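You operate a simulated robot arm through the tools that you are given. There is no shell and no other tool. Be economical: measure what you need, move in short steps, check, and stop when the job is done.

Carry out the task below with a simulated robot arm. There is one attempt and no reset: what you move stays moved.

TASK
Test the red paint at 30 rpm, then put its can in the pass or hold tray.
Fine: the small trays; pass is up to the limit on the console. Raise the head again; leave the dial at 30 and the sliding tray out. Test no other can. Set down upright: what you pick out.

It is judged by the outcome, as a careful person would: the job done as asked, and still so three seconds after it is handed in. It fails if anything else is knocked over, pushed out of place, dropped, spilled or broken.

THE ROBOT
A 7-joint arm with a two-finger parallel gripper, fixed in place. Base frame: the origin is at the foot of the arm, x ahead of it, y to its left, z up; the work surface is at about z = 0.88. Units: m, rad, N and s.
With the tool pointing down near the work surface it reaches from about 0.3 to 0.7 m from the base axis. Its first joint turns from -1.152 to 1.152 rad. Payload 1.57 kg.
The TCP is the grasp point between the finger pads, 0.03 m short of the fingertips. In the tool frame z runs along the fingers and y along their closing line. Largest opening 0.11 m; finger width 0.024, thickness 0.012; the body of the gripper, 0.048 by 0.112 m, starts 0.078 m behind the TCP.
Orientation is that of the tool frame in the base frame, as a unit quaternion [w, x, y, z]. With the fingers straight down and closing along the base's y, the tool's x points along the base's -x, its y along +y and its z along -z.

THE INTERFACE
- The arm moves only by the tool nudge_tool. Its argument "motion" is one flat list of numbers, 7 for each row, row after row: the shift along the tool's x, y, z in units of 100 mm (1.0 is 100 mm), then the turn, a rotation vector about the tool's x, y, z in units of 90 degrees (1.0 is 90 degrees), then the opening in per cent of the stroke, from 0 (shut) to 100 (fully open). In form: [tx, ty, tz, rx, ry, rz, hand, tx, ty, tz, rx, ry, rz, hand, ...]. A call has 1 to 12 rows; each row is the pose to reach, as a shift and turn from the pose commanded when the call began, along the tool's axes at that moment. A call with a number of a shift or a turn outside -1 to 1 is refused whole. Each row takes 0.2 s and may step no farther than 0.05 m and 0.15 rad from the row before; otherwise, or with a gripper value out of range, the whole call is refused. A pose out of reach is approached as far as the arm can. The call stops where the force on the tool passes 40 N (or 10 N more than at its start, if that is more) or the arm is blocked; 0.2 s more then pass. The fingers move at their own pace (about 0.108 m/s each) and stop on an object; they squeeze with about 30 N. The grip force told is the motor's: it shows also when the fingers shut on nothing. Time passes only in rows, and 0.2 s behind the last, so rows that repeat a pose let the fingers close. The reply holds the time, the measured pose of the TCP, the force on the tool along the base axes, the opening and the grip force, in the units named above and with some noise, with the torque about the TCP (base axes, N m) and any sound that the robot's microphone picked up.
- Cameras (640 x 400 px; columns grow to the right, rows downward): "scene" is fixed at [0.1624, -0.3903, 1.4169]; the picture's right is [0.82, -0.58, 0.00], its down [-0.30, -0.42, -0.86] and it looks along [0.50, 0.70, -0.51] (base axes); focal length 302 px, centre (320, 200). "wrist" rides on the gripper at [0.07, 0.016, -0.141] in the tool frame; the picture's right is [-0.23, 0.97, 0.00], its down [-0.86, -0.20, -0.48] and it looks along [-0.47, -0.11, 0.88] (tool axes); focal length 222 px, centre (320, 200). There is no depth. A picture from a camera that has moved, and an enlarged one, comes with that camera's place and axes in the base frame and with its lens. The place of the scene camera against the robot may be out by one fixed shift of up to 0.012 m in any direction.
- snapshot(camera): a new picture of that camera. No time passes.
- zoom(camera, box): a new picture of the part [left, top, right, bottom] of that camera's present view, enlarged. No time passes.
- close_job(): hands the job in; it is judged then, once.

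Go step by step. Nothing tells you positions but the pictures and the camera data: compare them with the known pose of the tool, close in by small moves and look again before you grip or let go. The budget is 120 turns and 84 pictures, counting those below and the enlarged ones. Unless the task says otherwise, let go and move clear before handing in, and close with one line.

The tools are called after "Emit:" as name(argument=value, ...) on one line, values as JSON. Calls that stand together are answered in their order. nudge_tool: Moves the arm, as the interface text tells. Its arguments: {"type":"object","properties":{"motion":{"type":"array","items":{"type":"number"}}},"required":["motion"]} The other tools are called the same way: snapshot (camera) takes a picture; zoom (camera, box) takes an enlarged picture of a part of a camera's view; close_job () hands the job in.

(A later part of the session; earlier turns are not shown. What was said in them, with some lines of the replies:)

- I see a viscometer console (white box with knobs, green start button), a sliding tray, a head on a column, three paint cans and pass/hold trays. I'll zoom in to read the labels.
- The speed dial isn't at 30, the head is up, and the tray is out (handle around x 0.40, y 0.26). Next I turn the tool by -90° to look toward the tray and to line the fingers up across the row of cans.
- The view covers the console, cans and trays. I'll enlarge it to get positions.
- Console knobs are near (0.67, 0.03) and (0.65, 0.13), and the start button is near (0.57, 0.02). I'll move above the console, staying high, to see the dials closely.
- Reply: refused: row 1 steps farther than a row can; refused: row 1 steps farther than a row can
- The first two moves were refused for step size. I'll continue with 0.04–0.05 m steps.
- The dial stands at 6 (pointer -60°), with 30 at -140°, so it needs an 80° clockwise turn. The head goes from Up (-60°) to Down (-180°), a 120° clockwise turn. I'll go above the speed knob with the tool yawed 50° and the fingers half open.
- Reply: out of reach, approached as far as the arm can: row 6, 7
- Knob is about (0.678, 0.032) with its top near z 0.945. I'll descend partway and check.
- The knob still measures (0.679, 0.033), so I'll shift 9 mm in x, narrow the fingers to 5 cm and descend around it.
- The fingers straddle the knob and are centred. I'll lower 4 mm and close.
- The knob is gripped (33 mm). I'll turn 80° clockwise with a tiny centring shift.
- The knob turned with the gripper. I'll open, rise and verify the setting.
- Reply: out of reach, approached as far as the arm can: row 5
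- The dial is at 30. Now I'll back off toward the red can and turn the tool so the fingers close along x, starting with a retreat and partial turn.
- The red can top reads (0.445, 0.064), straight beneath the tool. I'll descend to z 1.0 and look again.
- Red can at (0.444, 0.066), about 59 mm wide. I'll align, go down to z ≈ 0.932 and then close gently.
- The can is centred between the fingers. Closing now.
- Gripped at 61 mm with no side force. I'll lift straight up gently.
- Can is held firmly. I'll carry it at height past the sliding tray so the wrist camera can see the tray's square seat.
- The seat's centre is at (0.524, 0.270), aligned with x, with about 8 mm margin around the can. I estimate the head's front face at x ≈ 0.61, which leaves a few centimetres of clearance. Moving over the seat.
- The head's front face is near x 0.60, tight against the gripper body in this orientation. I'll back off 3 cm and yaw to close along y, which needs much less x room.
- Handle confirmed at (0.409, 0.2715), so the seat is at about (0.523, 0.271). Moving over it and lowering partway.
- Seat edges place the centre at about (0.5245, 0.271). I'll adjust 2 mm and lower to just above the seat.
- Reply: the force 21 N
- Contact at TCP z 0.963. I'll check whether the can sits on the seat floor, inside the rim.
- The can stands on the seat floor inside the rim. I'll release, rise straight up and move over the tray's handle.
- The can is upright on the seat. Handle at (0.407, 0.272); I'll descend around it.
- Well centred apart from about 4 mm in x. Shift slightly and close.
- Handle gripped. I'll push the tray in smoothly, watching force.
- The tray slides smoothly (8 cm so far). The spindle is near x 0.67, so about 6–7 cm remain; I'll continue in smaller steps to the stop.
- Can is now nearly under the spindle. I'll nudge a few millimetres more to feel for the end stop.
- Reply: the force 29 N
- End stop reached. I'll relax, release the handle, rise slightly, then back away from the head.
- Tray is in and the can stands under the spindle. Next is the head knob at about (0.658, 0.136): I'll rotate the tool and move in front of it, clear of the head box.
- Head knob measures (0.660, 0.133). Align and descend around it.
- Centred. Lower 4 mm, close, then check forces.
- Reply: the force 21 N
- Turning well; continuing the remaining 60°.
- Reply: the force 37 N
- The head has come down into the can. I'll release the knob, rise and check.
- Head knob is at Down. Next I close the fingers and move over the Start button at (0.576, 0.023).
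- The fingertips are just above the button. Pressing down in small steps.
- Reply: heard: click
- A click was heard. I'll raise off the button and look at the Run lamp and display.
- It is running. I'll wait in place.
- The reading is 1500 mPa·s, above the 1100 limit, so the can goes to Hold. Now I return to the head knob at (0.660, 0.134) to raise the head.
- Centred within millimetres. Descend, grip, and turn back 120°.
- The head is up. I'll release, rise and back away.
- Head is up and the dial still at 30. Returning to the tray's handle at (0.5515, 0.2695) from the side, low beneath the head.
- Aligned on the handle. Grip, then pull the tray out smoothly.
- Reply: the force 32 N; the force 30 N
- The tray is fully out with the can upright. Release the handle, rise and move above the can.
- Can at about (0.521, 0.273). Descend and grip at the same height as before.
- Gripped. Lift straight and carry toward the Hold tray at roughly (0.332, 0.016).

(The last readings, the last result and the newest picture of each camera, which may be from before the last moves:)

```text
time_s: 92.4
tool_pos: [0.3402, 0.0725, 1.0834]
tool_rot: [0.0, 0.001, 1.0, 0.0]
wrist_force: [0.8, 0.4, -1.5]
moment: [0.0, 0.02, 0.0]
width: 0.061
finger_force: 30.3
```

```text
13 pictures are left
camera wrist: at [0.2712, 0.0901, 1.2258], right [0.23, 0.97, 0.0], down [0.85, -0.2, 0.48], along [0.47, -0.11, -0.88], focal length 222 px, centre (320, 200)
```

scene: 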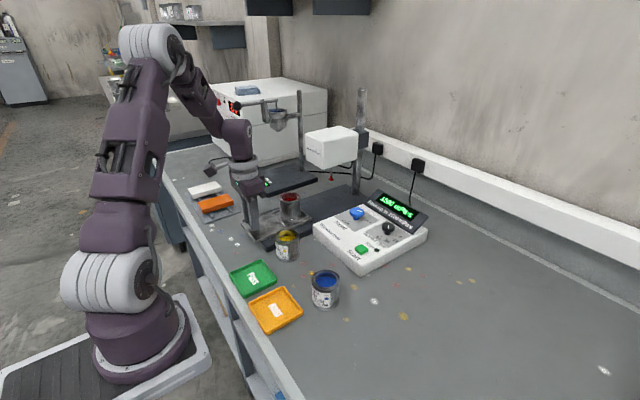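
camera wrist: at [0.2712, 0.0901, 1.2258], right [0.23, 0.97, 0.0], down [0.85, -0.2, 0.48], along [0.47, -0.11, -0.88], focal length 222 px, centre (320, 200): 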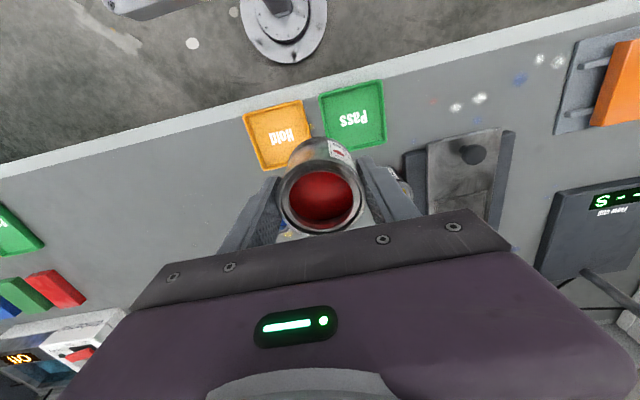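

Hold tray centre confirmed at (0.332, 0.016). Move over it and lower partway.

Emit:
nudge_tool(motion=[0.04, -0.25, 0, 0, 0, 0, 0, 0.08, -0.5, 0, 0, 0, 0, 0, 0.085, -0.565, 0.2, 0, 0, 0, 0, 0.085, -0.565, 0.5, 0, 0, 0, 0, 0.085, -0.565, 0.8, 0, 0, 0, 0, 0.085, -0.565, 0.8, 0, 0, 0, 0])

Emit:
snapshot(camera="wrist")

Emit:
zoom(camera="scene", box=[220, 220, 360, 350])

```text
time_s: 93.8
tool_pos: [0.3319, 0.0176, 1.0027]
tool_rot: [0.0, 0.002, 1.0, 0.0]
wrist_force: [0.2, 0.7, -1.7]
moment: [-0.01, -0.01, -0.01]
width: 0.0609
finger_force: 30.1
```

```text
12 pictures are left
camera wrist: at [0.263, 0.0339, 1.1463], right [0.23, 0.97, 0.0], down [0.85, -0.2, 0.48], along [0.47, -0.11, -0.88], focal length 222 px, centre (320, 200)
```

wrist: 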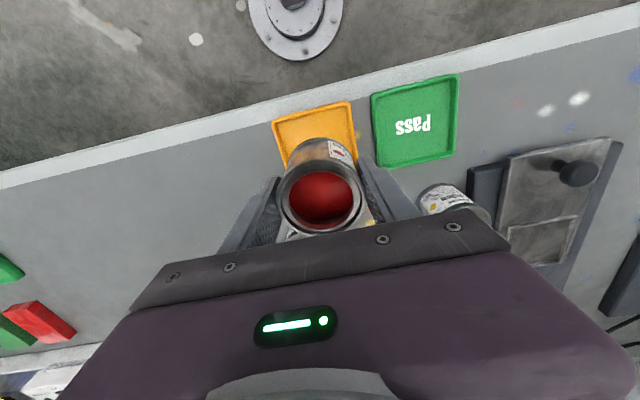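

```text
3.08 times, centred on (290, 285) of scene
camera zoom: at [0.1624, -0.3903, 1.4169], right [0.82, -0.58, 0.0], down [-0.3, -0.42, -0.86], along [0.5, 0.7, -0.51], focal length 928 px, centre (412, -62)
```

zoom: 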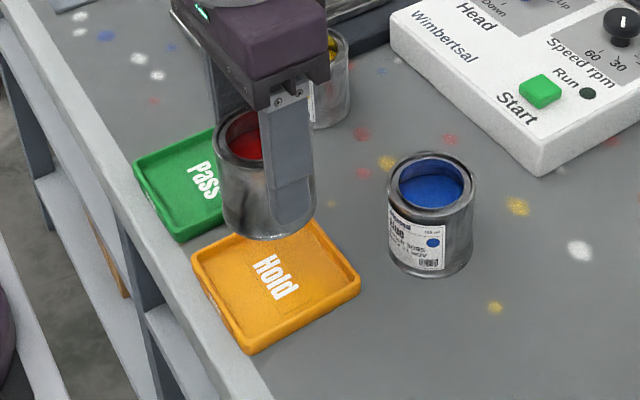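

Aligned over the Hold tray. Lowering to just above the floor, then stepping to contact.

Emit:
nudge_tool(motion=[-0.02, 0, 0.2, 0, 0, 0, 0, -0.02, 0, 0.4, 0, 0, 0, 0, -0.02, 0, 0.5, 0, 0, 0, 0, -0.02, 0, 0.56, 0, 0, 0, 0, -0.02, 0, 0.56, 0, 0, 0, 0])

Emit:
zoom(camera="scene", box=[235, 250, 335, 340])

Emit:
zoom(camera="wrist", box=[220, 80, 420, 230])

```text
time_s: 95.0
tool_pos: [0.3352, 0.0162, 0.9468]
tool_rot: [0.0, 0.001, 1.0, 0.0]
wrist_force: [-0.5, 0.4, -1.7]
moment: [0.02, -0.02, -0.01]
width: 0.0608
finger_force: 30.1
```

```text
4.44 times, centred on (285, 295) of scene
camera zoom: at [0.1624, -0.3903, 1.4169], right [0.82, -0.58, 0.0], down [-0.3, -0.42, -0.86], along [0.5, 0.7, -0.51], focal length 1340 px, centre (476, -222)
```

zoom: 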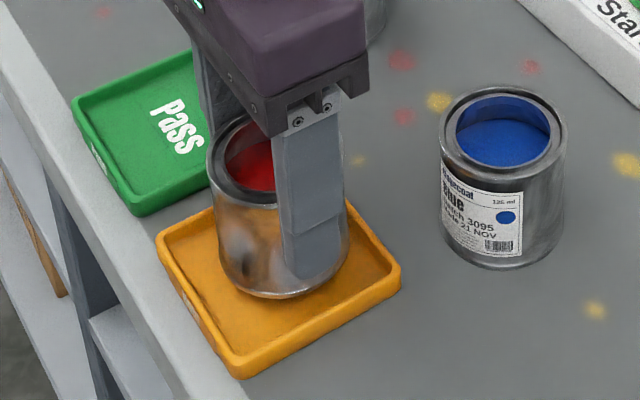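

```text
2.67 times, centred on (320, 155) of wrist
camera zoom: at [0.2654, 0.0337, 1.0896], right [0.23, 0.97, 0.0], down [0.85, -0.2, 0.48], along [0.47, -0.11, -0.88], focal length 592 px, centre (320, 320)
```

zoom: 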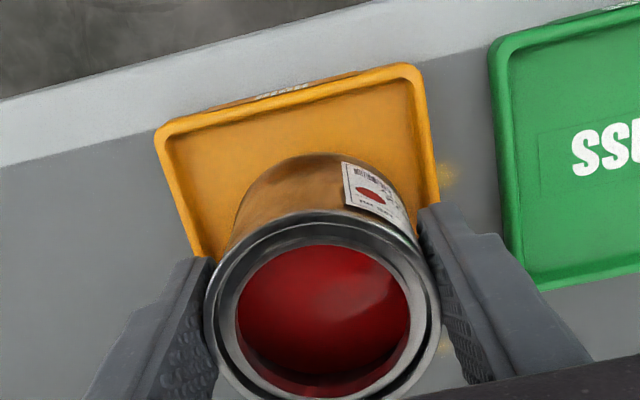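

Emit:
nudge_tool(motion=[0, 0, 0.03, 0, 0, 0, 0, 0, 0, 0.05, 0, 0, 0, 0, 0, 0, 0.07, 0, 0, 0, 0, 0, 0, 0.07, 0, 0, 0, 0])

```text
time_s: 96.0
tool_pos: [0.3337, 0.0168, 0.9402]
tool_rot: [0.001, 0.002, 1.0, 0.0]
wrist_force: [-0.1, 0.5, -1.6]
moment: [-0.01, -0.01, 0.0]
width: 0.0613
finger_force: 30.2
```

Emit:
nudge_tool(motion=[0, 0, 0.015, 0, 0, 0, 0, 0, 0, 0.03, 0, 0, 0, 0, 0, 0, 0.03, 0, 0, 0, 0])

```text
time_s: 96.8
tool_pos: [0.3336, 0.0166, 0.9372]
tool_rot: [0.0, 0.001, 1.0, 0.0]
wrist_force: [-0.2, 0.3, -2.3]
moment: [-0.01, 0.02, 0.0]
width: 0.0611
finger_force: 29.9
```

No contact yet; stepping down a little more.

Emit:
nudge_tool(motion=[0, 0, 0.01, 0, 0, 0, 0, 0, 0, 0.02, 0, 0, 0, 0, 0, 0, 0.02, 0, 0, 0, 0])

```text
time_s: 97.6
tool_pos: [0.3353, 0.0156, 0.9362]
tool_rot: [0.001, 0.001, 1.0, 0.0]
wrist_force: [1.1, -2.7, 11.2]
moment: [-0.2, -0.22, -0.09]
width: 0.0612
finger_force: 29.7
```

Contact at tray floor level. Release and rise straight up.

Emit:
nudge_tool(motion=[0, 0, 0, 0, 0, 0, 30, 0, 0, 0, 0, 0, 0, 85, 0, 0, 0, 0, 0, 0, 85, 0, 0, -0.2, 0, 0, 0, 85, 0, 0, -0.5, 0, 0, 0, 85, 0, 0, -0.8, 0, 0, 0, 85, 0, 0, -1, 0, 0, 0, 85])

Emit:
nudge_tool(motion=[0, 0, -0.4, 0, 0, 0, 85, 0, 0, -0.8, 0, 0, 0, 85, 0, 0, -1, 0, 0, 0, 85])

Emit:
snapshot(camera="scene")

Emit:
zoom(camera="scene", box=[220, 180, 440, 340])

Emit:
snapshot(camera="wrist")

```text
time_s: 99.2
tool_pos: [0.3343, 0.0169, 1.0366]
tool_rot: [0.0, 0.001, 1.0, 0.0]
wrist_force: [-0.1, 0.4, 0.3]
moment: [-0.05, -0.01, 0.03]
width: 0.0938
finger_force: 0.0
```

```text
time_s: 100.0
tool_pos: [0.3335, 0.016, 1.1366]
tool_rot: [0.0, 0.002, 1.0, 0.001]
wrist_force: [0.5, 0.5, -0.5]
moment: [0.0, -0.01, 0.01]
width: 0.0934
finger_force: 0.1
```

```text
8 pictures are left
```

scene: 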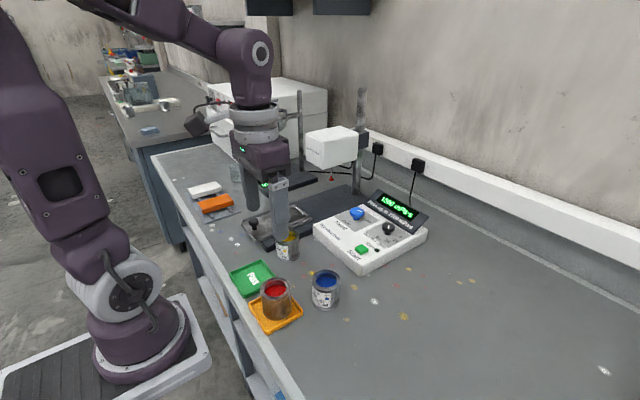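

```text
2.50 times, centred on (330, 260) of scene
camera zoom: at [0.1624, -0.3903, 1.4169], right [0.82, -0.58, 0.0], down [-0.3, -0.42, -0.86], along [0.5, 0.7, -0.51], focal length 754 px, centre (295, 50)
```

zoom: 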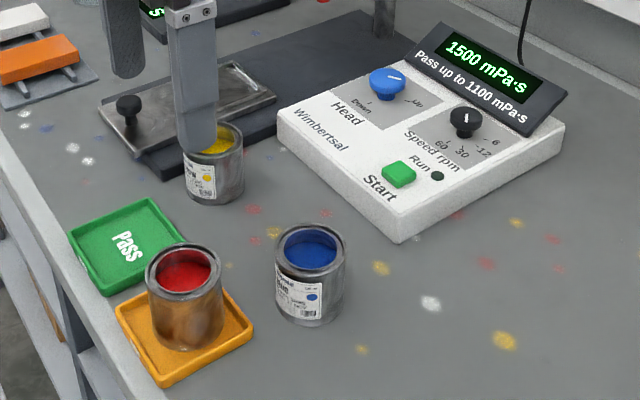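

```text
6 pictures are left
camera wrist: at [0.2651, 0.0329, 1.2781], right [0.23, 0.97, 0.0], down [0.85, -0.2, 0.48], along [0.47, -0.11, -0.88], focal length 222 px, centre (320, 200)
```

wrist: 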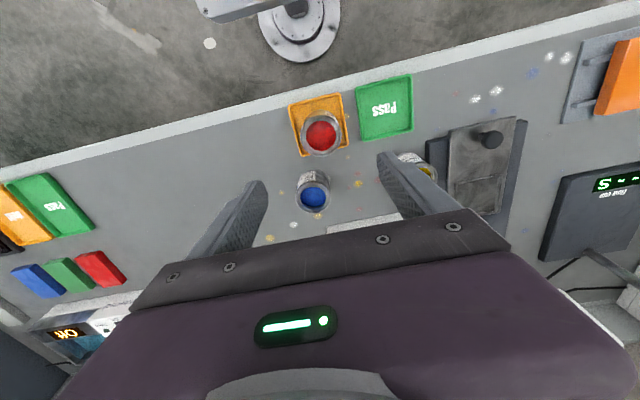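

The red can stands upright in the small Hold tray, since 1500 is over the 1100 limit. The head is up, the dial is at 30, the sliding tray is out and the other cans are untouched, so I'm handing the job in.

Emit:
close_job()

```text
The job is handed in.
```

The red paint tested at 1500 mPa·s at 30 rpm, above the 1100 limit, so its can stands upright in the Hold tray with the head up, the dial at 30 and the sliding tray out.
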